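You operate a simulated robot arm through the tools that you are given. There is no shell and no other tool. Be economical: measure what you need, move in short steps, check, and stop when the job is done.

You run a simulated robot arm. Do the job below in one go: nothing can be reset, and whatever is moved stays where it is left.

Task
Lock the line off, try it, then clear the big lump from the pouring head.
Fine: isolator off, green padlock on, start pressed, before the cover opens; lump into the lump tray; cover shut; the lock stays on.

The check looks at the end state, three seconds after you hand in, the way a careful person would. Anything else that was tipped, shoved, dropped, spilled or broken makes it a failure. A push-on lid holds only when it is set on centred and level and pressed home; a screw cap is set on level and turned clockwise until tight.

Robot
A 7-joint arm with a two-finger parallel gripper on a trunk, on a base that drives. Base frame: it is fixed to the floor where the robot stands at the start and does not move with it; the origin is under the middle of the robot, x ahead of it, y to its left, z up; the surface under the hand at the start is at about z = 0.91. Units: m, degrees, N and s.
With the tool pointing down near the work surface it reaches from about 0.34 to 0.76 m from the robot's upright axis, wherever it stands. Its first joint turns from -115.0 to 115.0 degrees. Places, roughly: head cover [0, 0.7, 1.2]; line isolator [0.5, 0, 1.2]; line isolator hasp [0.5, 0, 1.1]; line start button [0.6, 0, 1.1]; lump tray [0.2, 0.3, 0.8]. Payload 3.91 kg.
Tool frame: the origin (TCP) lies between the finger pads and is the grasp point; the fingertips stand 0.03 m ahead of it; z points along the fingers, y is the line along which they close. The gripper opens to 0.11 m. The fingers are 0.02 m wide and 0.01 m thick; the gripper's body (0.048 by 0.112 m) begins 0.055 m behind the TCP.
Orientation is told as [roll, pitch, yaw] about the base's x, y, z axes, in that order, counted from this pose: with the fingers straight down and closing along the base's y, the tool's x points along the base's -x, its y along +y and its z along -z.

Tools
- The arm moves only by the tool jog_arm. Its argument "moves" is a list of rows, each an object (a shift or turn left out is 0, a gripper value left out holds the last) with "dr": the turn, a rotation vector about the tool's x, y, z in units of 180 degrees (1.0 is 180 degrees), a list of three; "travel": the shift along the tool's x, y, z in units of 150 mm (1.0 is 150 mm), a list of three; "claw": the finger opening in m, from 0 to 0.11. In form: [{"dr": [wx, wy, wz], "travel": [dx, dy, dz], "claw": claw}, ...]. A call has 1 to 10 rows; each row is the pose to reach, as a shift and turn from the pose commanded when the call began, along the tool's axes at that moment. A call with a number of a shift or a turn outside -1 to 1 is refused whole. A row lasts 0.2 s, in which the tool goes at most 0.05 m and 8.6 degrees; a call with a longer step from one row to the next is refused whole, and so is a gripper value outside its range. Where a pose cannot be reached the arm comes as near as it can. A force on the tool above 90 N (or 10 N above the force at the start of the call, whichever is more), or a blocked arm, ends the call early, and 0.2 s more pass. Each finger travels about 0.108 m/s and halts on what it meets, pressing with about 21 N; the grip force reading is that of the motor and also rises with nothing between the fingers. The clock runs only during rows and for 0.2 s after the last one: add rows that repeat a pose to give the fingers time. The reply holds the time, the measured pose of the TCP, the force on the tool along the base axes, the opening and the grip force, in the units named above and with some noise, with the torque about the TCP (base axes, N m) and any sound that the robot's microphone picked up.
- Cameras (640 x 400 px; columns grow to the right, rows downward): "scene" is now at [0.0026, 0.1912, 1.7295]; the picture's right is [0.54, -0.84, 0.00], its down [-0.67, -0.43, -0.60] and it looks along [0.51, 0.33, -0.80] (base axes); focal length 221 px, centre (320, 200). "wrist" rides on the gripper at [0.072, 0.017, -0.103] in the tool frame; the picture's right is [-0.23, 0.97, 0.00], its down [-0.76, -0.18, -0.62] and it looks along [-0.61, -0.14, 0.78] (tool axes); focal length 222 px, centre (320, 200). There is no depth. A picture from a camera that has moved, and an enlarged one, comes with that camera's place and axes in the base frame and with its lens.
- grab_frame(camera): a new picture of that camera. The clock stands still meanwhile.
- lift_body(by): slides the trunk up (or, below 0, down) by that many m; the arm and the scene camera ride with it, the base frame stays. It gives what a move gives, with no picture.
- roll_base(legs): drives the robot by 1 to 6 legs, each [ahead, turn to the left] in m and degrees, along the robot's own axes; the way and the turn of a leg run together, so that a leg with both is an arc; at most 1.5 m and 180 degrees a leg. The arm and the cameras ride along, it lands a little off, and it stops where it bumps. It gives what a move gives.
- turn_head(pan, tilt): turns the head with the scene camera to pan (to the left, within 155 degrees either way) and tilt (down, from -29 to 69), counted from straight ahead of the robot. It gives what a move gives.
- inspect(camera, box): a new picture of the part [left, top, right, bottom] of that camera's present view, enlarged. The clock stands still meanwhile.
- job_done(): hands the job in; it is judged then, once.

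Go step by step. Nothing tells you exact positions but the pictures and the camera data: compare them with the known pose of the tool, close in by small moves and look again before you grip or let go. The budget is 120 turns and 82 pictures, counting those below and the enlarged ones. Unless the task says otherwise, let go and move clear before handing in, and close with one line.

The tools are called after "Call:" as name(argument=value, ...) on one line, values as JSON. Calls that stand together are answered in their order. jog_arm: Moves the arm, as the interface text tells. Its arguments: {"type":"object","properties":{"moves":{"type":"array"}},"required":["moves"]} The other tools are called the same way: lift_body (by) slides the trunk up or down; roll_base (legs) drives the base; turn_head (pan, tilt) turns the head that bears the scene camera; grab_frame (camera) takes a picture; inspect (camera, box) takes an enlarged picture of a part of a camera's view; job_done () hands the job in.

At the start:

```text
t: 0.0
position: [0.3818, 0.2745, 1.4077]
tool_rot: [0.0, 0.0, 0.0]
wrist_force: [-0.2, 0.7, -0.4]
moment: [0.01, 0.0, 0.02]
grip_width: 0.1101
gripper_force: 0.1
trunk travel left (down, up): [-0.85, 0.14]
robot x, y, heading: [-0.0012, -0.0035, 0.2]
head pan, tilt: [32.7, 52.9]
```

scene: 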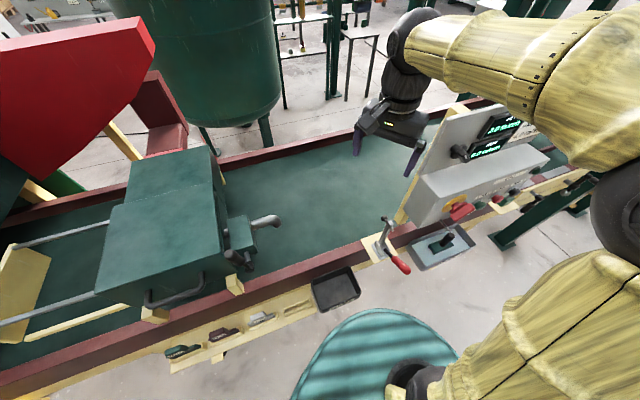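
wrist: 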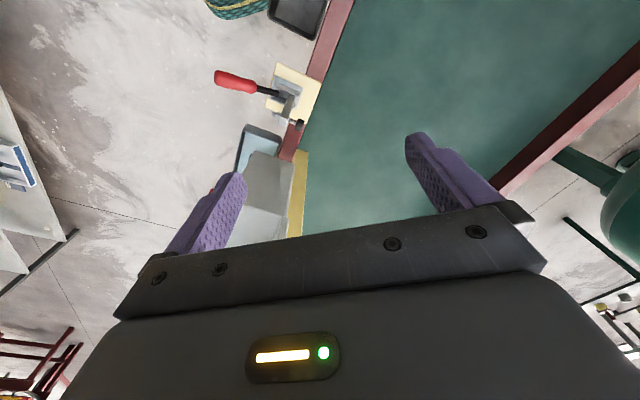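

I see a conveyor with a green pouring head on the left, a control panel on the right, padlocks on a shelf and a small tray on the front rail. First I'll take enlarged views of these areas.

Call:
inspect(camera="scene", box=[360, 80, 600, 280])

Call:
inspect(camera="scene", box=[80, 130, 380, 370])

```text
2.00 times, centred on (480, 180) of scene
camera zoom: at [0.0026, 0.1912, 1.7295], right [0.54, -0.84, 0.0], down [-0.67, -0.43, -0.6], along [0.51, 0.33, -0.8], focal length 442 px, centre (0, 240)
```

zoom: 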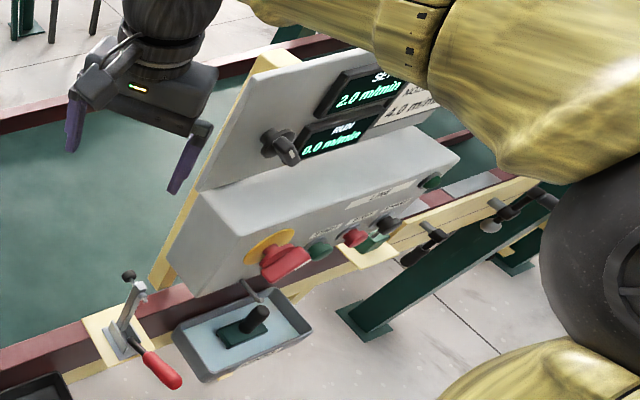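

```text
1.67 times, centred on (230, 250) of scene
camera zoom: at [0.0026, 0.1912, 1.7295], right [0.54, -0.84, 0.0], down [-0.67, -0.43, -0.6], along [0.51, 0.33, -0.8], focal length 368 px, centre (470, 117)
```

zoom: 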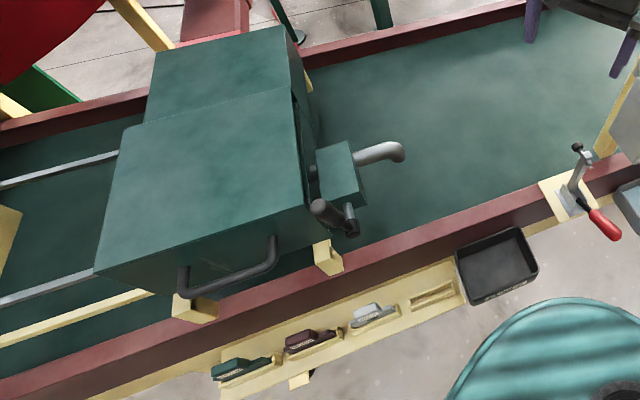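

I need a clearer view of the panel labels and the padlocks. I'll turn the head to the panel.

Call:
turn_head(pan=0, tilt=50)

Call:
grab_frame(camera="scene")

```text
t: 1.0
position: [0.3817, 0.2753, 1.4079]
tool_rot: [0.0, 0.0, 0.0]
wrist_force: [-1.0, 0.0, 0.2]
moment: [-0.03, 0.02, 0.02]
grip_width: 0.1101
gripper_force: 0.1
trunk travel left (down, up): [-0.85, 0.14]
robot x, y, heading: [0.0012, 0.0002, -0.1]
head pan, tilt: [0.0, 50.0]
```

```text
77 pictures are left
camera scene: at [0.0172, 0.1513, 1.7333], right [0.0, -1.0, 0.0], down [-0.77, 0.0, -0.64], along [0.64, 0.0, -0.77], focal length 221 px, centre (320, 200)
```

scene: 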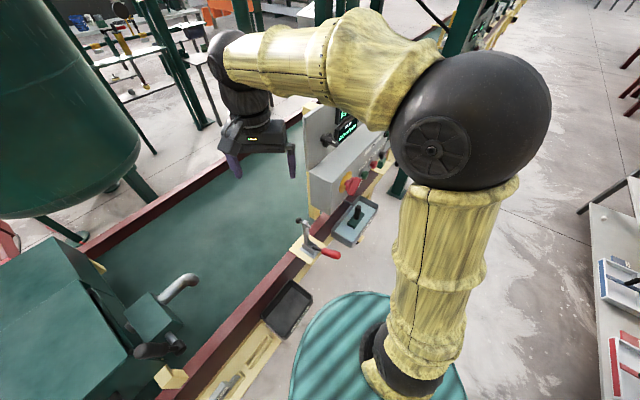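

The arm blocks the panel from this angle. I'll turn the head back and enlarge the panel and padlocks more.

Call:
turn_head(pan=40, tilt=50)

Call:
grab_frame(camera="scene")

Call:
inspect(camera="scene", box=[430, 140, 590, 240])

Call:
inspect(camera="scene", box=[180, 260, 400, 398])

```text
t: 2.0
position: [0.3818, 0.2753, 1.4076]
tool_rot: [0.0, 0.0, 0.0]
wrist_force: [-0.7, 0.7, 0.0]
moment: [0.0, 0.01, 0.02]
grip_width: 0.1097
gripper_force: 0.1
trunk travel left (down, up): [-0.85, 0.14]
robot x, y, heading: [-0.0018, 0.0003, -0.3]
head pan, tilt: [40.0, 50.0]
```

```text
76 pictures are left
camera scene: at [-0.0008, 0.2006, 1.7334], right [0.64, -0.77, 0.0], down [-0.59, -0.49, -0.64], along [0.49, 0.41, -0.77], focal length 221 px, centre (320, 200)
```

scene: 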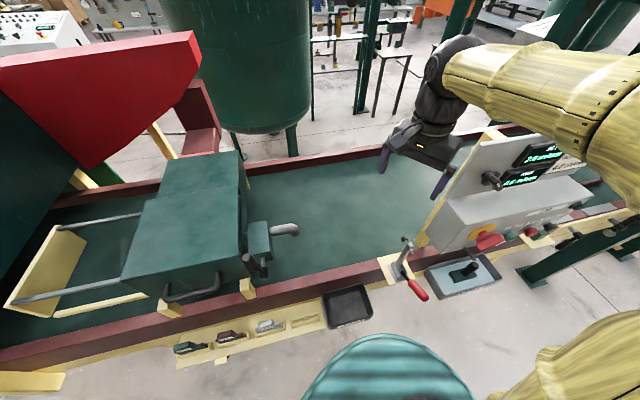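

```text
4.00 times, centred on (510, 190) of scene
camera zoom: at [-0.0008, 0.2006, 1.7334], right [0.64, -0.77, 0.0], down [-0.59, -0.49, -0.64], along [0.49, 0.41, -0.77], focal length 884 px, centre (-440, 240)
```

zoom: 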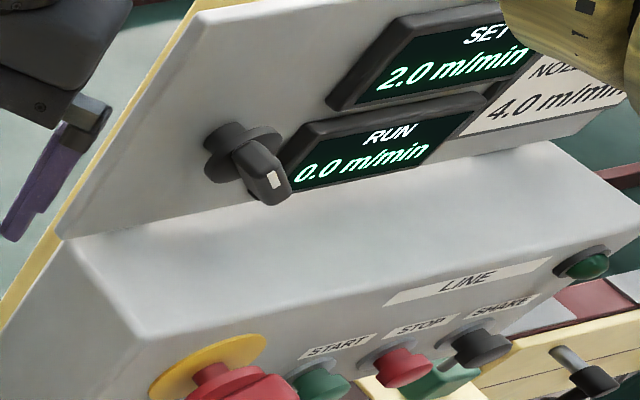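

```text
2.90 times, centred on (290, 329) of scene
camera zoom: at [-0.0008, 0.2006, 1.7334], right [0.64, -0.77, 0.0], down [-0.59, -0.49, -0.64], along [0.49, 0.41, -0.77], focal length 640 px, centre (407, -174)
```

zoom: 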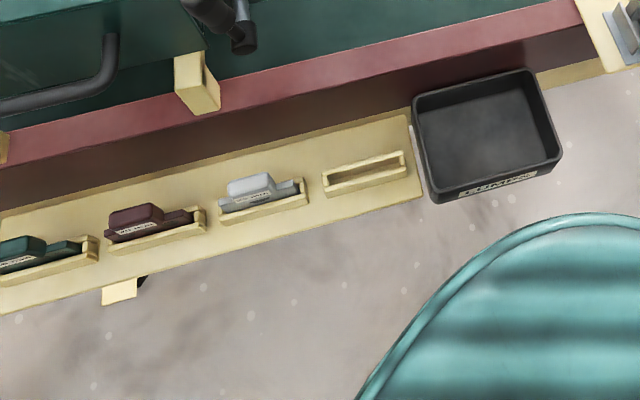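

The front rail runs at about −40°, with the panel at its right end and the padlocks and head at its left. I'll back off and face the line squarely from a middle spot that reaches both ends.

Call:
roll_base(legs=[[-0.2, 0], [0, -50], [0.1, 0], [0, 100], [-0.06, 0]])

Call:
turn_head(pan=-20, tilt=40)

Call:
grab_frame(camera="scene")

```text
t: 14.7
position: [-0.1385, 0.3489, 1.4077]
tool_rot: [0.0, 0.1, 49.8]
wrist_force: [1.2, 1.0, -0.6]
moment: [-0.02, 0.04, 0.01]
grip_width: 0.1103
gripper_force: 0.1
trunk travel left (down, up): [-0.85, 0.14]
robot x, y, heading: [-0.1779, -0.1184, 50.2]
head pan, tilt: [40.0, 50.0]
```

```text
t: 16.0
position: [-0.1389, 0.3491, 1.4082]
tool_rot: [0.0, 0.1, 49.7]
wrist_force: [-0.3, 0.3, 1.1]
moment: [0.02, -0.02, 0.01]
grip_width: 0.1099
gripper_force: 0.1
trunk travel left (down, up): [-0.85, 0.14]
robot x, y, heading: [-0.1764, -0.1205, 49.9]
head pan, tilt: [-20.0, 40.0]
```

```text
73 pictures are left
camera scene: at [-0.2579, -0.0278, 1.7475], right [0.5, -0.86, 0.0], down [-0.56, -0.32, -0.77], along [0.66, 0.39, -0.64], focal length 221 px, centre (320, 200)
```

scene: 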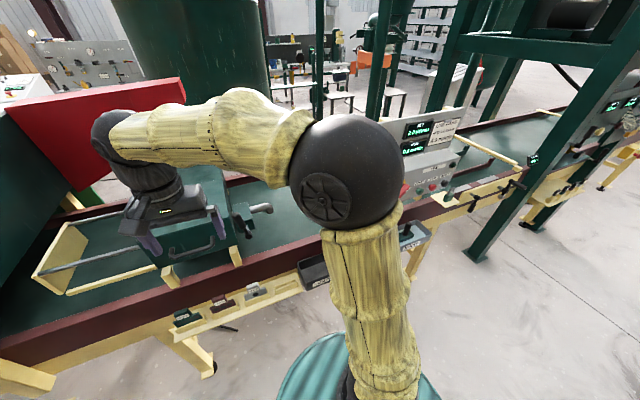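

Arm shifts are limited to 150 mm per call, so I'll use the base for the long distances. I'll drive so the hand ends up in front of the panel.

Call:
roll_base(legs=[[0, -99], [0.74, 0], [0, 99]])

Call:
turn_head(pan=0, tilt=40)

Call:
grab_frame(camera="scene")

Call:
grab_frame(camera="wrist")

```text
t: 32.8
position: [0.3529, -0.2232, 1.4081]
tool_rot: [0.0, 0.1, 47.1]
wrist_force: [0.4, 0.1, 0.3]
moment: [-0.02, 0.0, 0.02]
grip_width: 0.1101
gripper_force: 0.1
trunk travel left (down, up): [-0.85, 0.14]
robot x, y, heading: [0.2931, -0.6907, 47.5]
head pan, tilt: [-20.0, 40.0]
```

```text
t: 33.6
position: [0.3513, -0.2247, 1.408]
tool_rot: [0.0, 0.0, 47.2]
wrist_force: [0.1, 0.6, 0.6]
moment: [0.0, 0.0, 0.01]
grip_width: 0.1099
gripper_force: 0.1
trunk travel left (down, up): [-0.85, 0.14]
robot x, y, heading: [0.2928, -0.6907, 47.5]
head pan, tilt: [0.0, 40.0]
```

```text
72 pictures are left
camera scene: at [0.1981, -0.5716, 1.7475], right [0.74, -0.68, 0.0], down [-0.43, -0.47, -0.77], along [0.52, 0.56, -0.64], focal length 221 px, centre (320, 200)
```

scene: 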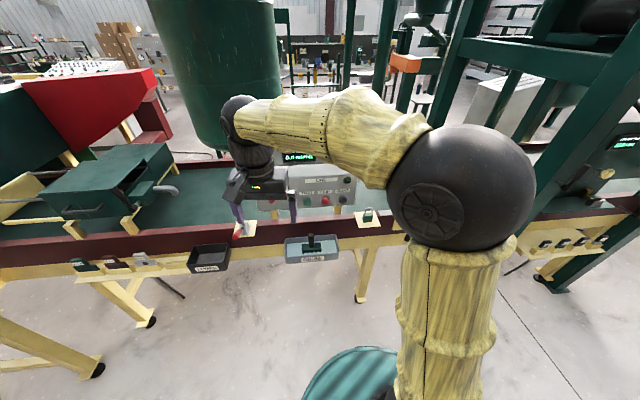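

```text
71 pictures are left
camera wrist: at [0.2897, -0.2662, 1.512], right [-0.56, 0.83, 0.0], down [0.65, 0.44, 0.62], along [0.52, 0.35, -0.78], focal length 222 px, centre (320, 200)
```

wrist: 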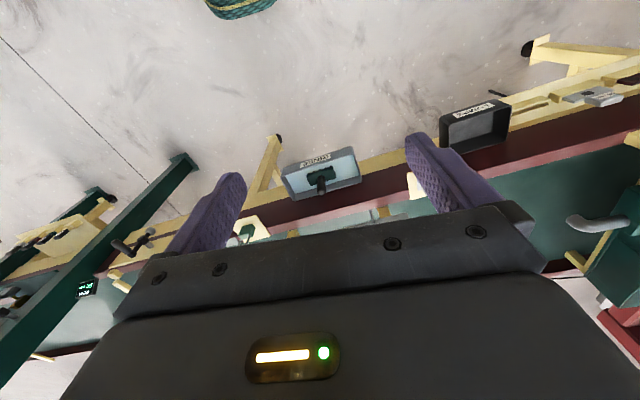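

The panel is now in front, and another similar station stands to the right. I'll zoom in on both the panel and the other station.

Call:
inspect(camera="scene", box=[220, 150, 390, 270])

Call:
inspect(camera="scene", box=[20, 140, 240, 280])

```text
3.33 times, centred on (305, 210) of scene
camera zoom: at [0.1981, -0.5716, 1.7475], right [0.74, -0.68, 0.0], down [-0.43, -0.47, -0.77], along [0.52, 0.56, -0.64], focal length 736 px, centre (370, 167)
```

zoom: 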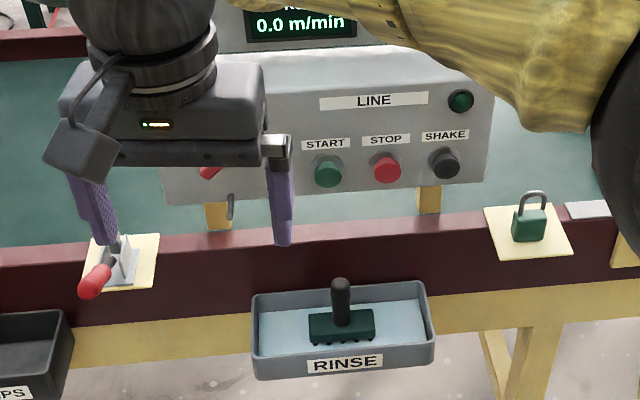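

```text
2.86 times, centred on (130, 210) of scene
camera zoom: at [0.1981, -0.5716, 1.7475], right [0.74, -0.68, 0.0], down [-0.43, -0.47, -0.77], along [0.52, 0.56, -0.64], focal length 631 px, centre (863, 171)
```

zoom: 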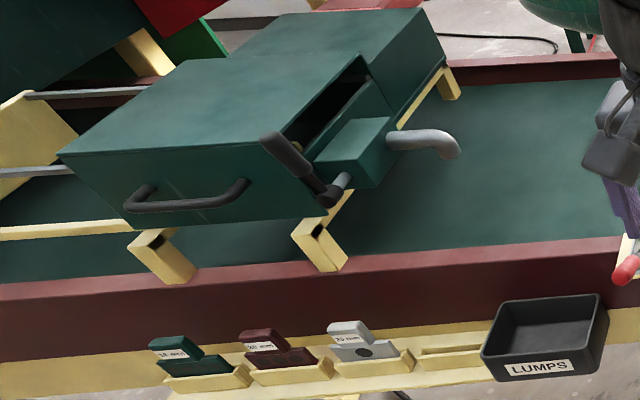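

The green padlock stands on a pad to the right of the panel; the slotted coloured plates are not locks. I'll lower and tilt the hand so the wrist camera looks at the isolator.

Call:
jog_arm(moves=[{"dr": [0, -0.045, 0], "travel": [0, 0.1, 0.2]}, {"dr": [0, -0.09, 0], "travel": [0, 0.2, 0.4]}, {"dr": [0, -0.135, 0], "travel": [0, 0.3, 0.6]}, {"dr": [0, -0.18, 0], "travel": [0, 0.4, 0.8]}, {"dr": [0, -0.22, 0], "travel": [0, 0.47, 1.0]}, {"dr": [0, -0.25, 0], "travel": [0, 0.47, 1.0]}])

Call:
grab_frame(camera="wrist")

```text
t: 35.0
position: [0.3007, -0.178, 1.2575]
tool_rot: [0.1, -45.1, 47.1]
wrist_force: [0.4, -0.5, 0.5]
moment: [-0.01, 0.0, 0.0]
grip_width: 0.11
gripper_force: 0.1
trunk travel left (down, up): [-0.85, 0.14]
robot x, y, heading: [0.296, -0.6899, 47.8]
head pan, tilt: [0.0, 40.0]
```

```text
68 pictures are left
camera wrist: at [0.2021, -0.2578, 1.2799], right [-0.6, 0.78, 0.16], down [0.2, -0.05, 0.98], along [0.77, 0.62, -0.12], focal length 222 px, centre (320, 200)
```

wrist: 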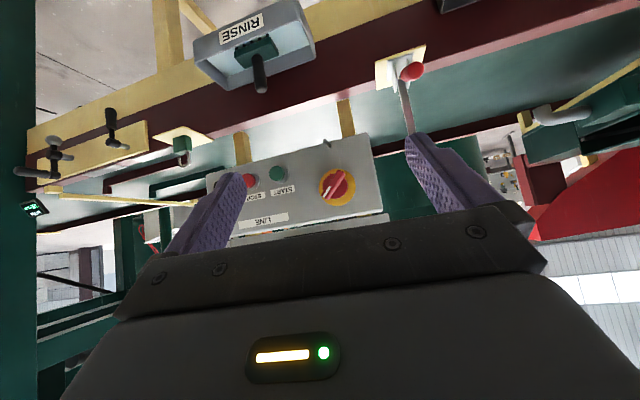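

I can see the isolator dial with its red handle, and the hasp peg below it. Zooming in.

Call:
inspect(camera="wrist", box=[260, 120, 400, 215])

Call:
inspect(camera="wrist", box=[130, 110, 300, 225])

```text
4.21 times, centred on (330, 168) of wrist
camera zoom: at [0.2021, -0.2578, 1.2799], right [-0.6, 0.78, 0.16], down [0.2, -0.05, 0.98], along [0.77, 0.62, -0.12], focal length 935 px, centre (278, 337)
```

zoom: 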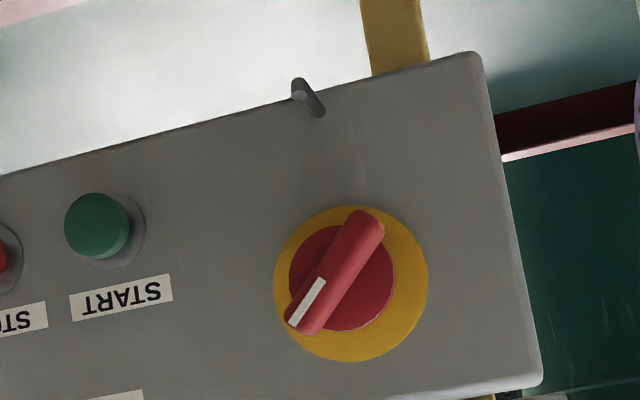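

```text
3.48 times, centred on (215, 168) of wrist
camera zoom: at [0.2021, -0.2578, 1.2799], right [-0.6, 0.78, 0.16], down [0.2, -0.05, 0.98], along [0.77, 0.62, -0.12], focal length 773 px, centre (685, 313)
```

zoom: 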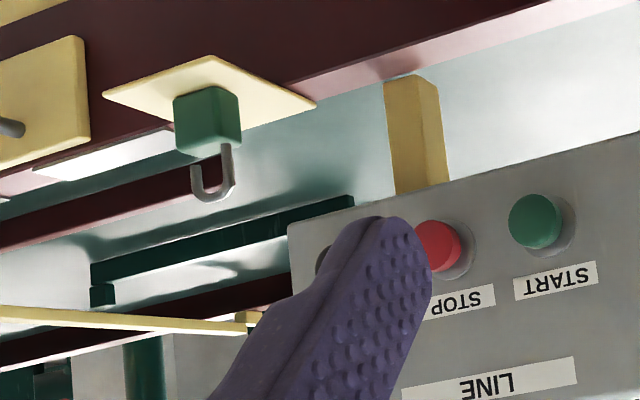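

I've roughly located the isolator and START by triangulation. Next I'll level the hand toward the panel for a second view and better accuracy.

Call:
jog_arm(moves=[{"dr": [0, -0.045, 0], "travel": [0.05, 0, 0.05]}, {"dr": [0, -0.09, 0], "travel": [0.1, 0, 0.1]}, {"dr": [0, -0.135, 0], "travel": [0.15, 0, 0.15]}, {"dr": [0, -0.18, 0], "travel": [0.2, 0, 0.2]}, {"dr": [0, -0.22, 0], "travel": [0.236, 0, 0.236]}, {"dr": [0, -0.25, 0], "travel": [0.236, 0, 0.236]}])

Call:
grab_frame(camera="wrist")

Call:
grab_frame(camera="scene")

```text
t: 36.4
position: [0.3023, -0.1762, 1.2069]
tool_rot: [114.6, -89.9, -67.7]
wrist_force: [0.1, -1.1, 0.5]
moment: [-0.02, 0.02, 0.03]
grip_width: 0.1098
gripper_force: 0.1
trunk travel left (down, up): [-0.85, 0.14]
robot x, y, heading: [0.2914, -0.6919, 47.4]
head pan, tilt: [0.0, 40.0]
```

```text
65 pictures are left
camera wrist: at [0.2185, -0.2394, 1.1355], right [-0.71, 0.66, 0.23], down [-0.29, -0.58, 0.76], along [0.64, 0.48, 0.61], focal length 222 px, centre (320, 200)
```

wrist: 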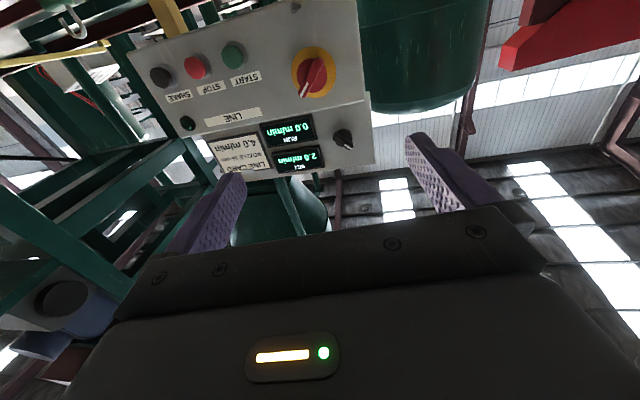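

```text
64 pictures are left
camera scene: at [0.1997, -0.5701, 1.7475], right [0.74, -0.68, 0.0], down [-0.44, -0.47, -0.76], along [0.52, 0.56, -0.64], focal length 221 px, centre (320, 200)
```

scene: 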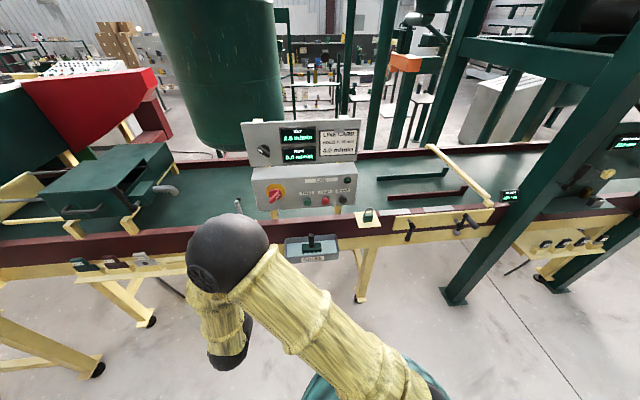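

Now the whole panel is visible from the head. I'll zoom in there, and on the wrist view of the dial.

Call:
inspect(camera="scene", box=[225, 110, 405, 270])

Call:
inspect(camera="wrist", box=[200, 0, 380, 120])

```text
2.50 times, centred on (315, 190) of scene
camera zoom: at [0.1997, -0.5701, 1.7475], right [0.74, -0.68, 0.0], down [-0.44, -0.47, -0.76], along [0.52, 0.56, -0.64], focal length 552 px, centre (332, 225)
```

zoom: 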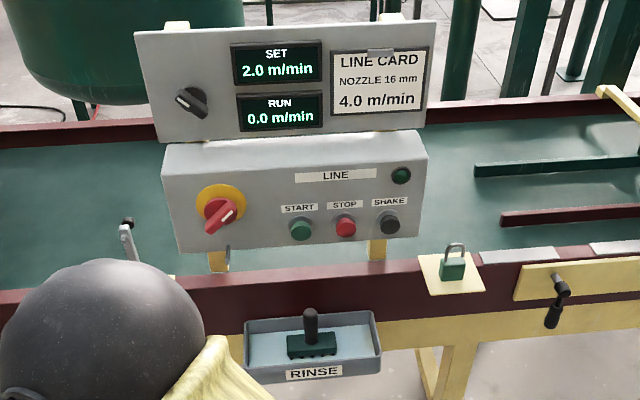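

```text
3.33 times, centred on (290, 60) of wrist
camera zoom: at [0.2185, -0.2394, 1.1355], right [-0.71, 0.66, 0.23], down [-0.29, -0.58, 0.76], along [0.64, 0.48, 0.61], focal length 740 px, centre (420, 667)
```

zoom: 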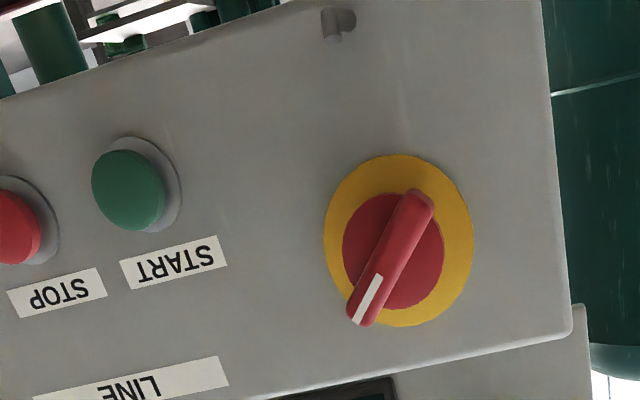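

The isolator ring is at about (0.555, 0.083, 1.198), with the panel normal heading 54°. START is at about (0.648, −0.01, 1.143) and the hasp hook is straight below the isolator. I'll line the fingers up across the 45° handle and approach.

Call:
jog_arm(moves=[{"dr": [-0.0061, 0.0026, 0.0416], "travel": [0.01, -0.037, 0.1645], "claw": 0.06}, {"dr": [-0.0123, 0.0051, 0.0832], "travel": [0.02, -0.073, 0.329], "claw": 0.06}, {"dr": [-0.0184, 0.0077, 0.1248], "travel": [0.03, -0.11, 0.4935]}, {"dr": [-0.0245, 0.0102, 0.1663], "travel": [0.04, -0.147, 0.658]}, {"dr": [-0.0307, 0.0128, 0.2079], "travel": [0.05, -0.183, 0.8225]}, {"dr": [-0.0368, 0.0153, 0.2495], "travel": [0.06, -0.22, 0.987]}])

Call:
grab_frame(camera="wrist")

Call:
inspect(camera="scene", box=[225, 110, 405, 270])

```text
t: 37.8
position: [0.4262, -0.0908, 1.198]
tool_rot: [89.6, -45.1, -35.9]
wrist_force: [0.5, -0.3, 0.1]
moment: [-0.03, -0.04, 0.0]
grip_width: 0.0601
gripper_force: 0.1
trunk travel left (down, up): [-0.85, 0.14]
robot x, y, heading: [0.2958, -0.6935, 47.4]
head pan, tilt: [0.0, 40.0]
```

```text
61 pictures are left
camera wrist: at [0.3128, -0.1371, 1.1599], right [-0.42, 0.32, 0.85], down [0.17, -0.89, 0.42], along [0.89, 0.32, 0.33], focal length 222 px, centre (320, 200)
```

wrist: 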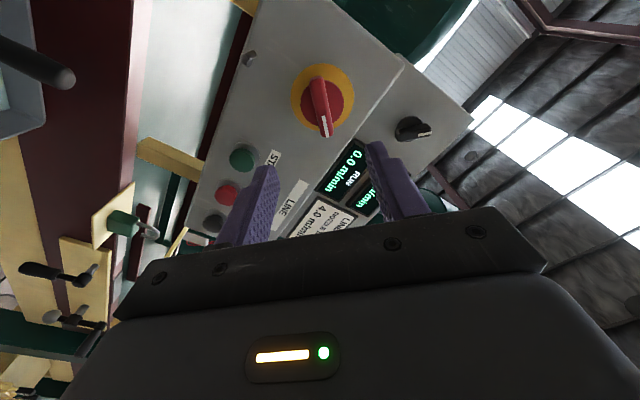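

```text
2.50 times, centred on (315, 190) of scene
camera zoom: at [0.1991, -0.5717, 1.7476], right [0.74, -0.68, 0.0], down [-0.44, -0.47, -0.77], along [0.52, 0.56, -0.64], focal length 552 px, centre (332, 225)
```

zoom: 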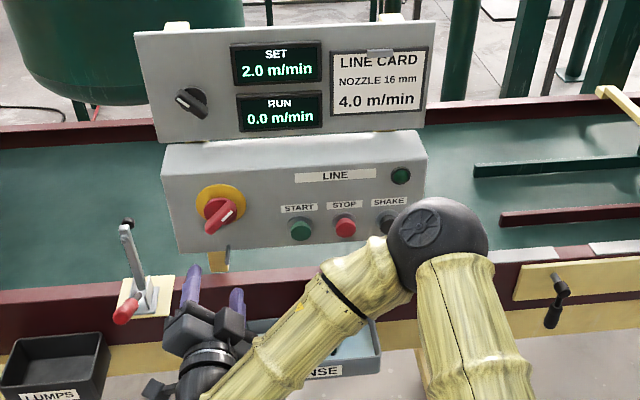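

The handle is now aligned with the fingers. I'll move straight in to just short of it and check.

Call:
jog_arm(moves=[{"travel": [-0.01, 0.01, 0.3]}, {"travel": [-0.014, 0.014, 0.6]}, {"travel": [-0.014, 0.014, 0.83]}])

Call:
grab_frame(camera="wrist")

Call:
inspect(camera="scene", box=[255, 160, 335, 220])

```text
t: 38.6
position: [0.4963, 0.0119, 1.2094]
tool_rot: [89.5, -45.2, -35.9]
wrist_force: [0.0, -0.2, 0.9]
moment: [0.0, -0.01, -0.02]
grip_width: 0.0598
gripper_force: 0.1
out of reach, approached as far as the arm can: row 1, 2, 3
trunk travel left (down, up): [-0.85, 0.14]
robot x, y, heading: [0.296, -0.6864, 47.5]
head pan, tilt: [0.0, 40.0]
```

```text
59 pictures are left
camera wrist: at [0.3829, -0.0337, 1.17], right [-0.42, 0.32, 0.85], down [0.17, -0.89, 0.42], along [0.89, 0.32, 0.32], focal length 222 px, centre (320, 200)
```

wrist: 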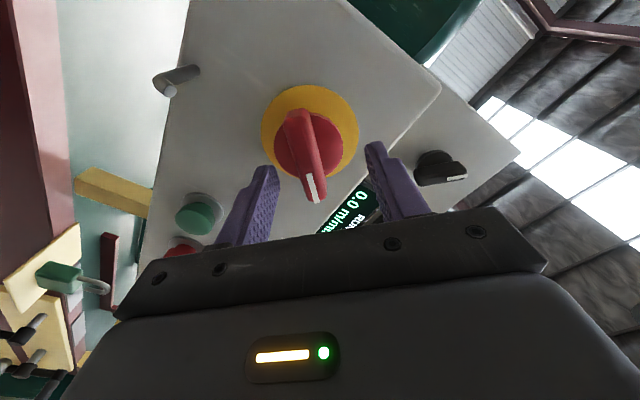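

```text
6.67 times, centred on (295, 190) of scene
camera zoom: at [0.1987, -0.5709, 1.7475], right [0.74, -0.68, 0.0], down [-0.43, -0.47, -0.77], along [0.52, 0.56, -0.64], focal length 1473 px, centre (487, 267)
```

zoom: 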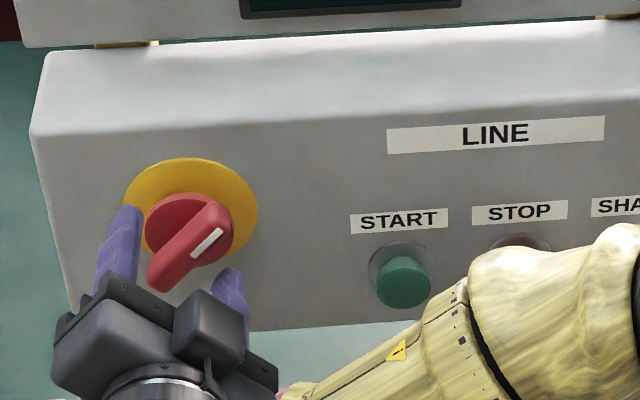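

The arm is near its reach limit here. I'll pull back and bring the base closer.

Call:
jog_arm(moves=[{"travel": [0, 0, -0.3]}, {"travel": [0, 0, -0.6]}, {"travel": [0, 0, -0.9]}, {"travel": [0, 0, -1.0]}])

Call:
jog_arm(moves=[{"travel": [0, 0, -0.3]}, {"travel": [0, 0, -0.6]}, {"travel": [0, 0, -0.8]}])

Call:
roll_base(legs=[[0.2, 0]])

```text
t: 39.6
position: [0.4056, -0.1079, 1.2079]
tool_rot: [89.9, -45.1, -35.9]
wrist_force: [-1.1, 0.1, -0.2]
moment: [-0.02, -0.02, 0.01]
grip_width: 0.0599
gripper_force: 0.0
trunk travel left (down, up): [-0.85, 0.14]
robot x, y, heading: [0.2937, -0.6922, 47.6]
head pan, tilt: [0.0, 40.0]
```

```text
t: 40.4
position: [0.397, -0.1158, 1.2354]
tool_rot: [89.7, -45.1, -35.5]
wrist_force: [-0.8, 0.8, 0.0]
moment: [-0.02, 0.0, -0.01]
grip_width: 0.06
gripper_force: 0.1
out of reach, approached as far as the arm can: row 1, 2, 3
trunk travel left (down, up): [-0.85, 0.14]
robot x, y, heading: [0.2926, -0.69, 47.8]
head pan, tilt: [0.0, 40.0]
```

```text
t: 42.2
position: [0.5324, 0.033, 1.2354]
tool_rot: [89.7, -45.1, -35.6]
wrist_force: [0.6, 1.3, -0.7]
moment: [0.06, 0.01, 0.04]
grip_width: 0.0602
gripper_force: 0.0
trunk travel left (down, up): [-0.85, 0.14]
robot x, y, heading: [0.43, -0.5443, 47.5]
head pan, tilt: [0.0, 40.0]
```

The second retraction stopped short, so the hand rolled in with the base. The forces are low; I'll check where the fingers are.

Call:
grab_frame(camera="wrist")

Call:
grab_frame(camera="scene")

```text
57 pictures are left
camera wrist: at [0.4195, -0.0144, 1.1979], right [-0.43, 0.31, 0.85], down [0.17, -0.89, 0.42], along [0.89, 0.33, 0.33], focal length 222 px, centre (320, 200)
```

wrist: 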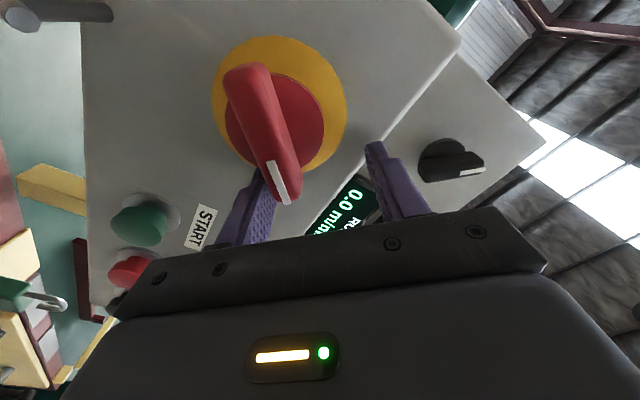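

```text
56 pictures are left
camera scene: at [0.3348, -0.4224, 1.7475], right [0.74, -0.68, 0.0], down [-0.44, -0.47, -0.77], along [0.52, 0.56, -0.64], focal length 221 px, centre (320, 200)
```

scene: 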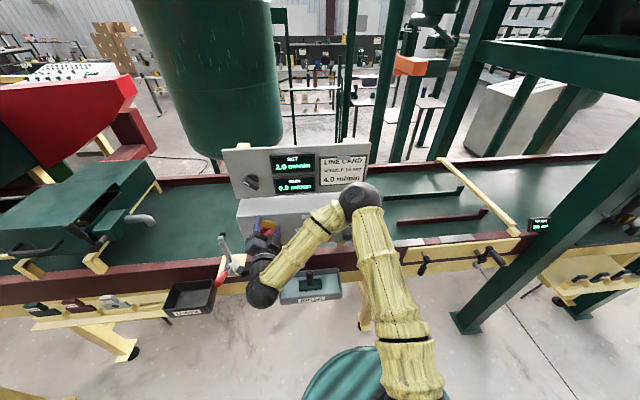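

The geometry is consistent. I'll check that the clamp on the rail is clear of the wrist before moving.

Call:
inspect(camera="scene", box=[200, 200, 340, 310])

```text
3.64 times, centred on (270, 255) of scene
camera zoom: at [0.3348, -0.4224, 1.7475], right [0.74, -0.68, 0.0], down [-0.44, -0.47, -0.77], along [0.52, 0.56, -0.64], focal length 803 px, centre (502, 0)
```

zoom: 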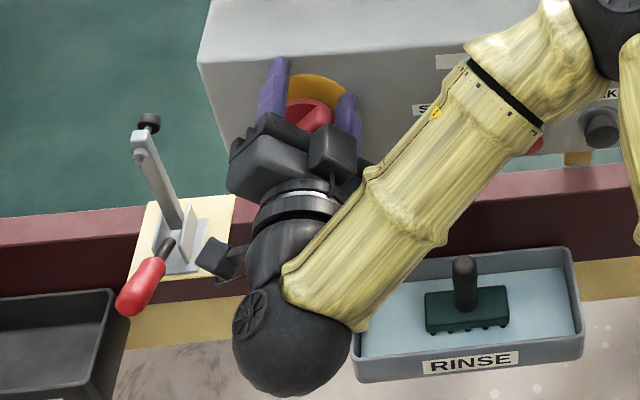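

It's clear. I'll centre on the handle and close the fingers.

Call:
jog_arm(moves=[{"travel": [0.12, -0.06, 0]}, {"travel": [0.233, -0.113, 0]}, {"travel": [0.233, -0.113, 0], "claw": 0.06}])

Call:
grab_frame(camera="wrist")

```text
t: 43.0
position: [0.5239, 0.0426, 1.2067]
tool_rot: [90.1, -45.1, -35.7]
wrist_force: [-3.7, -22.8, 16.4]
moment: [-0.3, -0.69, -0.98]
grip_width: 0.0573
gripper_force: 0.1
out of reach, approached as far as the arm can: row 1, 2, 3
trunk travel left (down, up): [-0.85, 0.14]
robot x, y, heading: [0.4263, -0.5463, 47.5]
head pan, tilt: [0.0, 40.0]
```

```text
54 pictures are left
camera wrist: at [0.4121, -0.0049, 1.1676], right [-0.43, 0.31, 0.85], down [0.18, -0.89, 0.41], along [0.89, 0.33, 0.33], focal length 222 px, centre (320, 200)
```

wrist: 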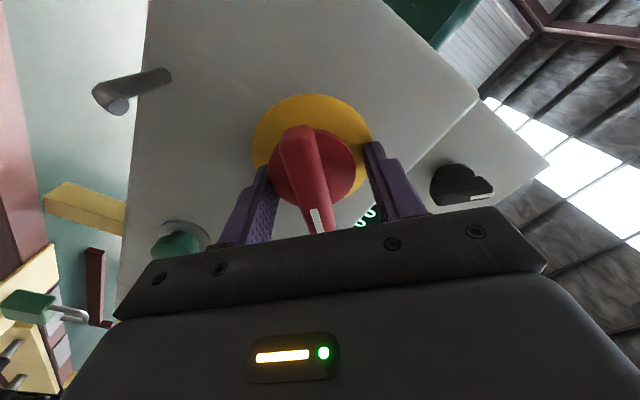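

The fingers touch the red disc, and the arm's wrist is near its bend limit at this trunk height. I'll back the base off, lower the trunk and raise the hand relative to it, so the tool sits level more comfortably.

Call:
jog_arm(moves=[{"travel": [-0.1, 0.05, -0.1], "claw": 0.08}, {"travel": [-0.1, 0.05, -0.1], "claw": 0.08}])

Call:
roll_base(legs=[[-0.3, 0]])

Call:
lift_body(by=-0.25)

Call:
jog_arm(moves=[{"travel": [-0.235, 0.235, 0]}, {"travel": [-0.47, 0.47, 0]}, {"travel": [-0.7, 0.7, 0]}, {"travel": [-0.9, 0.9, 0]}])

Call:
inspect(camera="scene", box=[160, 80, 480, 280])

```text
t: 43.6
position: [0.5259, 0.041, 1.2212]
tool_rot: [89.5, -45.2, -35.3]
wrist_force: [-1.0, -0.2, -0.9]
moment: [0.02, 0.03, -0.01]
grip_width: 0.0799
gripper_force: 0.1
out of reach, approached as far as the arm can: row 1, 2
trunk travel left (down, up): [-0.85, 0.14]
robot x, y, heading: [0.4307, -0.5438, 47.4]
head pan, tilt: [0.0, 40.0]
```

```text
t: 45.9
position: [0.3223, -0.1841, 1.2219]
tool_rot: [89.7, -45.1, -35.6]
wrist_force: [-0.2, -0.3, 0.3]
moment: [0.0, -0.03, 0.0]
grip_width: 0.0799
gripper_force: 0.1
trunk travel left (down, up): [-0.85, 0.14]
robot x, y, heading: [0.2238, -0.7646, 47.2]
head pan, tilt: [0.0, 40.0]
```

```text
t: 48.5
position: [0.3225, -0.1836, 0.9717]
tool_rot: [89.6, -45.2, -35.5]
wrist_force: [0.5, 0.1, -0.1]
moment: [-0.02, 0.0, 0.03]
grip_width: 0.0799
gripper_force: 0.1
trunk travel left (down, up): [-0.6, 0.39]
robot x, y, heading: [0.2244, -0.7657, 47.1]
head pan, tilt: [0.0, 40.0]
```

```text
t: 49.5
position: [0.3237, -0.183, 1.1654]
tool_rot: [89.6, -45.1, -35.5]
wrist_force: [0.0, 0.0, -0.5]
moment: [-0.01, -0.01, 0.0]
grip_width: 0.0799
gripper_force: 0.0
trunk travel left (down, up): [-0.6, 0.39]
robot x, y, heading: [0.2257, -0.7679, 47.2]
head pan, tilt: [0.0, 40.0]
```

```text
2.00 times, centred on (320, 180) of scene
camera zoom: at [0.1287, -0.6464, 1.4975], right [0.73, -0.68, 0.0], down [-0.44, -0.47, -0.77], along [0.52, 0.56, -0.64], focal length 442 px, centre (320, 240)
```

zoom: 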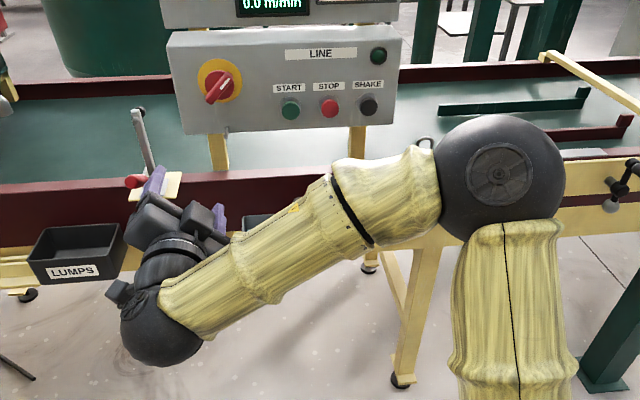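

Now raise the last bit and drive forward to a pre-grasp pose.

Call:
jog_arm(moves=[{"travel": [-0.15, 0.15, 0]}, {"travel": [-0.15, 0.15, 0]}])

Call:
roll_base(legs=[[0.2, 0]])

Call:
grab_frame(camera="wrist")

```text
t: 50.1
position: [0.3247, -0.181, 1.1961]
tool_rot: [89.4, -45.2, -35.6]
wrist_force: [-0.2, 0.0, -0.3]
moment: [0.04, -0.01, -0.02]
grip_width: 0.08
gripper_force: 0.1
trunk travel left (down, up): [-0.6, 0.39]
robot x, y, heading: [0.2249, -0.7655, 47.2]
head pan, tilt: [0.0, 40.0]
```

```text
t: 51.9
position: [0.462, -0.0361, 1.1951]
tool_rot: [89.5, -45.3, -35.6]
wrist_force: [0.5, 0.4, -0.5]
moment: [-0.02, -0.01, 0.05]
grip_width: 0.0802
gripper_force: 0.1
trunk travel left (down, up): [-0.6, 0.39]
robot x, y, heading: [0.3592, -0.6203, 46.9]
head pan, tilt: [0.0, 40.0]
```

```text
52 pictures are left
camera wrist: at [0.3478, -0.0828, 1.1576], right [-0.43, 0.32, 0.85], down [0.17, -0.89, 0.42], along [0.89, 0.32, 0.33], focal length 222 px, centre (320, 200)
```

wrist: 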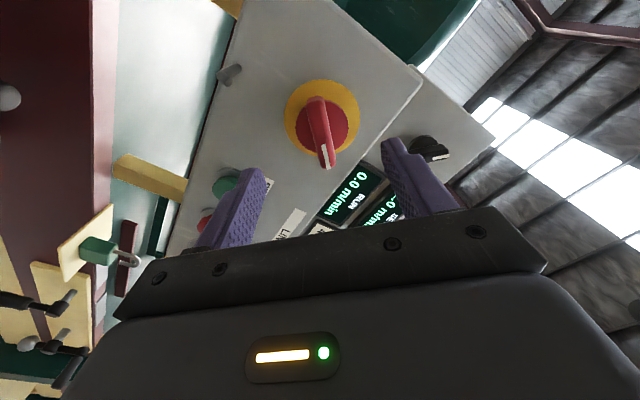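

Aligned. Advance so the fingertips straddle the bar, short of the disc.

Call:
jog_arm(moves=[{"travel": [0, 0, 0.25]}, {"travel": [0, 0, 0.45]}, {"travel": [0, 0, 0.58]}, {"travel": [0, 0, 0.58]}])

Call:
grab_frame(camera="wrist")

```text
t: 52.9
position: [0.5105, 0.0337, 1.1938]
tool_rot: [89.6, -45.2, -35.7]
wrist_force: [-0.9, 2.0, -0.8]
moment: [0.03, 0.0, 0.0]
grip_width: 0.08
gripper_force: 0.1
trunk travel left (down, up): [-0.6, 0.39]
robot x, y, heading: [0.3588, -0.6175, 47.0]
head pan, tilt: [0.0, 40.0]
```

```text
51 pictures are left
camera wrist: at [0.3987, -0.013, 1.156], right [-0.43, 0.32, 0.85], down [0.17, -0.89, 0.42], along [0.89, 0.32, 0.33], focal length 222 px, centre (320, 200)
```

wrist: 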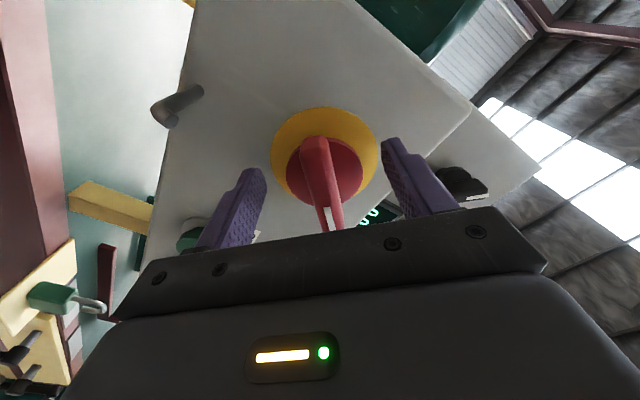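

The bar is between the fingers. Closing on it.

Call:
jog_arm(moves=[{"claw": 0.03}, {"claw": 0.01}, {"claw": 0.005}, {"claw": 0.005}])

Call:
grab_frame(camera="wrist")

```text
t: 53.9
position: [0.5097, 0.0343, 1.1938]
tool_rot: [89.7, -45.4, -35.7]
wrist_force: [-1.4, 8.2, 9.0]
moment: [-0.08, -0.03, 0.39]
grip_width: 0.0159
gripper_force: 45.3
trunk travel left (down, up): [-0.6, 0.39]
robot x, y, heading: [0.3573, -0.6203, 47.1]
head pan, tilt: [0.0, 40.0]
```

```text
50 pictures are left
camera wrist: at [0.3979, -0.0128, 1.1566], right [-0.43, 0.31, 0.85], down [0.17, -0.89, 0.42], along [0.89, 0.32, 0.33], focal length 222 px, centre (320, 200)
```

wrist: 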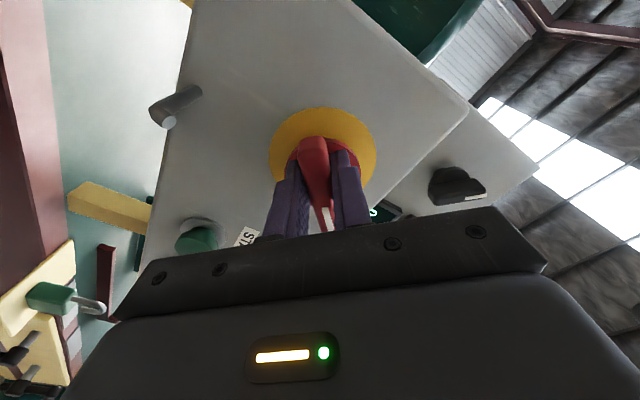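

Gripped, 16 mm wide. I'll try turning counter-clockwise a little and watch the torque.

Call:
jog_arm(moves=[{"dr": [0, 0, -0.03]}, {"dr": [0, 0, -0.06]}, {"dr": [0, 0, -0.09]}, {"dr": [0, 0, -0.12]}])

Call:
grab_frame(camera="wrist")

```text
t: 54.9
position: [0.5122, 0.0341, 1.1934]
tool_rot: [88.7, -66.9, -34.9]
wrist_force: [1.0, -9.3, -10.8]
moment: [1.11, -0.69, -0.4]
grip_width: 0.0159
gripper_force: 45.3
trunk travel left (down, up): [-0.6, 0.39]
robot x, y, heading: [0.3602, -0.6204, 47.2]
head pan, tilt: [0.0, 40.0]
```

```text
49 pictures are left
camera wrist: at [0.4148, -0.0253, 1.1351], right [-0.65, 0.48, 0.59], down [0.01, -0.77, 0.64], along [0.76, 0.42, 0.5], focal length 222 px, centre (320, 200)
```

wrist: 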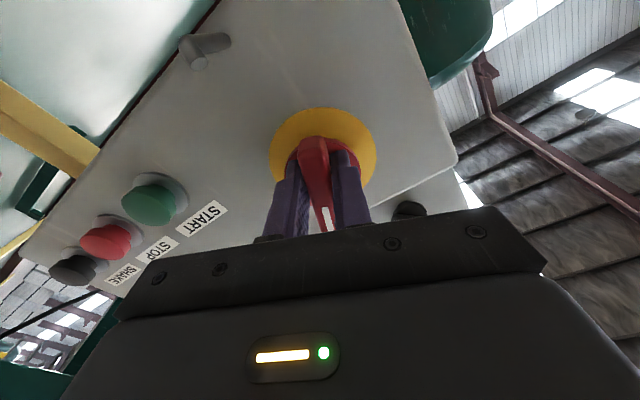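

It turns freely counter-clockwise. Continuing toward 90°.

Call:
jog_arm(moves=[{"dr": [0, 0, -0.042]}, {"dr": [0, 0, -0.084]}, {"dr": [0, 0, -0.126]}, {"dr": [0, 0, -0.168]}, {"dr": [0, 0, -0.21]}, {"dr": [0, 0, -0.252]}, {"dr": [0, 0, -0.294]}, {"dr": [0, 0, -0.336]}, {"dr": [0, 0, -0.378]}])

Call:
grab_frame(camera="wrist")

```text
t: 56.9
position: [0.5183, 0.0295, 1.1945]
tool_rot: [-89.2, -45.4, 142.7]
wrist_force: [20.1, -41.8, -25.8]
moment: [0.01, 0.09, -0.87]
grip_width: 0.0159
gripper_force: 45.0
trunk travel left (down, up): [-0.6, 0.39]
robot x, y, heading: [0.3583, -0.6221, 46.8]
head pan, tilt: [0.0, 40.0]
```

```text
48 pictures are left
camera wrist: at [0.4872, -0.0786, 1.1337], right [-0.69, 0.5, -0.52], down [-0.7, -0.25, 0.67], along [0.21, 0.83, 0.52], focal length 222 px, centre (320, 200)
```

wrist: 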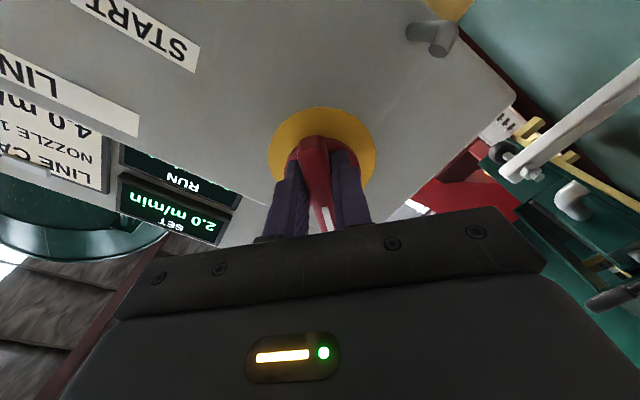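

The handle is at the 10:30 position with no end-stop torque yet. I'll relieve the side load and feel a bit further for the stop.

Call:
jog_arm(moves=[{"travel": [0.03, 0, 0]}, {"travel": [0.03, 0, 0], "dr": [0, 0, -0.02]}, {"travel": [0.03, 0, 0], "dr": [0, 0, -0.04]}])

Call:
inspect(camera="scene", box=[200, 50, 440, 220])

```text
t: 57.6
position: [0.5182, 0.0284, 1.1965]
tool_rot: [-89.8, -38.3, 143.7]
wrist_force: [18.7, -21.5, -0.2]
moment: [0.26, 1.46, -0.87]
grip_width: 0.018
gripper_force: 45.4
trunk travel left (down, up): [-0.6, 0.39]
robot x, y, heading: [0.359, -0.624, 47.1]
head pan, tilt: [0.0, 40.0]
```

```text
2.35 times, centred on (320, 135) of scene
camera zoom: at [0.2678, -0.5046, 1.4983], right [0.73, -0.68, 0.0], down [-0.44, -0.47, -0.77], along [0.52, 0.56, -0.64], focal length 520 px, centre (320, 353)
```

zoom: 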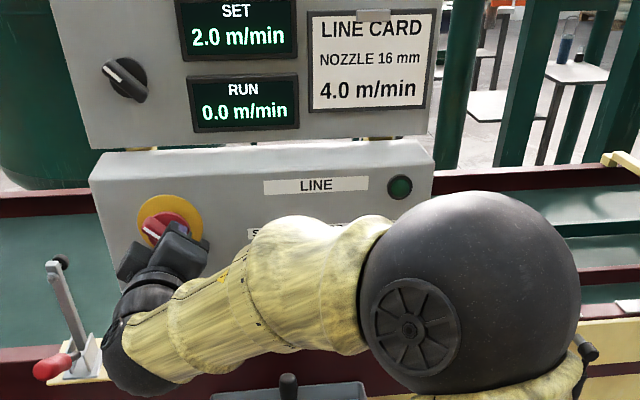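

Resistance shows up just past 10:30, so the stop (OFF) is there. I'll undo the overshoot, release and retreat to look.

Call:
jog_arm(moves=[{"dr": [0, 0, 0.03]}, {"dr": [0, 0, 0.03], "claw": 0.06}, {"dr": [0, 0, 0.03], "claw": 0.06}, {"dr": [0, 0, 0.03], "travel": [0, 0, -0.25]}, {"dr": [0, 0, 0.03], "travel": [0, 0, -0.5]}, {"dr": [0, 0, 0.03], "travel": [0, 0, -0.8]}])

Call:
grab_frame(camera="wrist")

```text
t: 59.0
position: [0.4428, -0.0664, 1.1931]
tool_rot: [-89.6, -43.4, 143.8]
wrist_force: [-0.1, 0.6, 0.0]
moment: [0.03, 0.01, 0.02]
grip_width: 0.0601
gripper_force: 0.1
trunk travel left (down, up): [-0.6, 0.39]
robot x, y, heading: [0.3588, -0.6209, 47.0]
head pan, tilt: [0.0, 40.0]
```

```text
46 pictures are left
camera wrist: at [0.4144, -0.175, 1.1327], right [-0.68, 0.49, -0.55], down [-0.71, -0.25, 0.66], along [0.18, 0.84, 0.52], focal length 222 px, centre (320, 200)
```

wrist: 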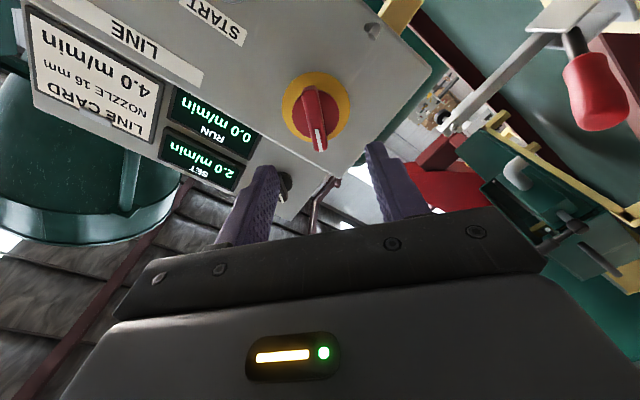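

The isolator is at its left stop (OFF). Next is the green padlock, at about (0.896, −0.167, 0.99). I'll set the tool 45° down facing the line, then shift the robot along the line.

Call:
jog_arm(moves=[{"dr": [-0.012, 0.0296, 0.0296]}, {"dr": [-0.024, 0.0592, 0.0592]}, {"dr": [-0.037, 0.0887, 0.0887]}, {"dr": [-0.049, 0.1183, 0.1183]}, {"dr": [-0.061, 0.148, 0.148]}, {"dr": [-0.073, 0.1775, 0.1775]}, {"dr": [-0.086, 0.207, 0.207]}, {"dr": [-0.098, 0.2366, 0.2366]}, {"dr": [-0.098, 0.2366, 0.2366]}])

Call:
roll_base(legs=[[-0.1, 0], [0, -83], [0.43, 0], [0, 83]])

Call:
grab_frame(camera="wrist")

Call:
grab_frame(camera="scene")

```text
t: 61.0
position: [0.443, -0.0648, 1.1921]
tool_rot: [-2.2, -44.8, 55.5]
wrist_force: [-0.1, -0.5, -0.3]
moment: [-0.01, 0.0, 0.0]
grip_width: 0.0601
gripper_force: 0.0
trunk travel left (down, up): [-0.6, 0.39]
robot x, y, heading: [0.3616, -0.6242, 47.1]
head pan, tilt: [0.0, 40.0]
```

```text
t: 75.3
position: [0.7284, -0.4001, 1.1921]
tool_rot: [-2.4, -44.7, 55.2]
wrist_force: [0.4, 0.4, 0.5]
moment: [-0.02, 0.0, -0.03]
grip_width: 0.0599
gripper_force: 0.0
trunk travel left (down, up): [-0.6, 0.39]
robot x, y, heading: [0.6378, -0.9596, 46.8]
head pan, tilt: [0.0, 40.0]
```

```text
45 pictures are left
camera wrist: at [0.64, -0.4904, 1.2157], right [-0.69, 0.71, 0.13], down [0.18, -0.01, 0.98], along [0.7, 0.7, -0.12], focal length 222 px, centre (320, 200)
```

wrist: 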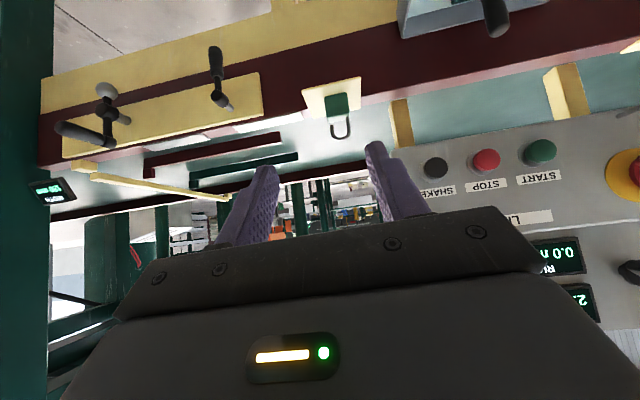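

```text
44 pictures are left
camera scene: at [0.5458, -0.8357, 1.4975], right [0.73, -0.69, 0.0], down [-0.44, -0.47, -0.77], along [0.53, 0.56, -0.64], focal length 221 px, centre (320, 200)
```

scene: 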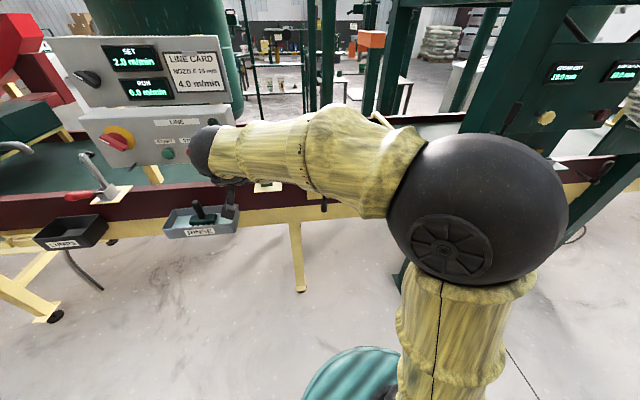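

Padlock position confirmed at about (0.889, −0.162, 0.99). I'll drive up and lower the hand to a pre-grasp 0.1 m back along the 45° approach.

Call:
roll_base(legs=[[0.15, 0]])

Call:
jog_arm(moves=[{"travel": [0.1, 0.06, 0.3], "claw": 0.08}, {"travel": [0.2, 0.12, 0.6], "claw": 0.08}, {"travel": [0.3, 0.193, 0.85]}, {"travel": [0.3, 0.193, 0.933]}])

Call:
grab_frame(camera="wrist")

```text
t: 76.8
position: [0.8333, -0.2905, 1.1939]
tool_rot: [-2.4, -44.8, 55.2]
wrist_force: [0.4, 0.5, -0.1]
moment: [-0.01, 0.0, 0.02]
grip_width: 0.0602
gripper_force: 0.1
trunk travel left (down, up): [-0.6, 0.39]
robot x, y, heading: [0.7436, -0.8451, 46.5]
head pan, tilt: [0.0, 40.0]
```

```text
t: 77.8
position: [0.8521, -0.2218, 1.061]
tool_rot: [-2.3, -44.7, 55.2]
wrist_force: [-0.2, 0.2, 0.9]
moment: [0.0, 0.01, 0.02]
grip_width: 0.0798
gripper_force: 0.1
trunk travel left (down, up): [-0.6, 0.39]
robot x, y, heading: [0.7453, -0.8433, 46.5]
head pan, tilt: [0.0, 40.0]
```

```text
43 pictures are left
camera wrist: at [0.764, -0.3112, 1.0842], right [-0.69, 0.71, 0.13], down [0.18, -0.01, 0.98], along [0.7, 0.7, -0.12], focal length 222 px, centre (320, 200)
```

wrist: 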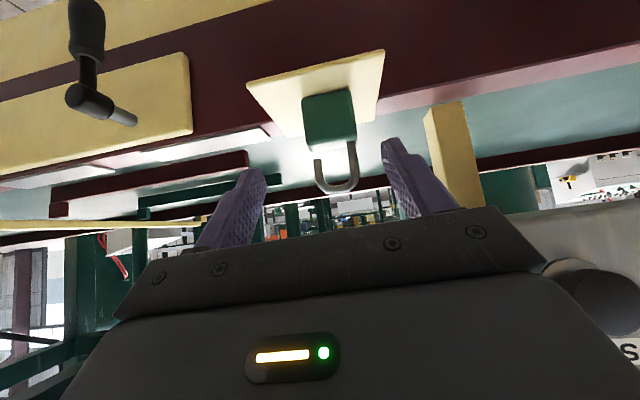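

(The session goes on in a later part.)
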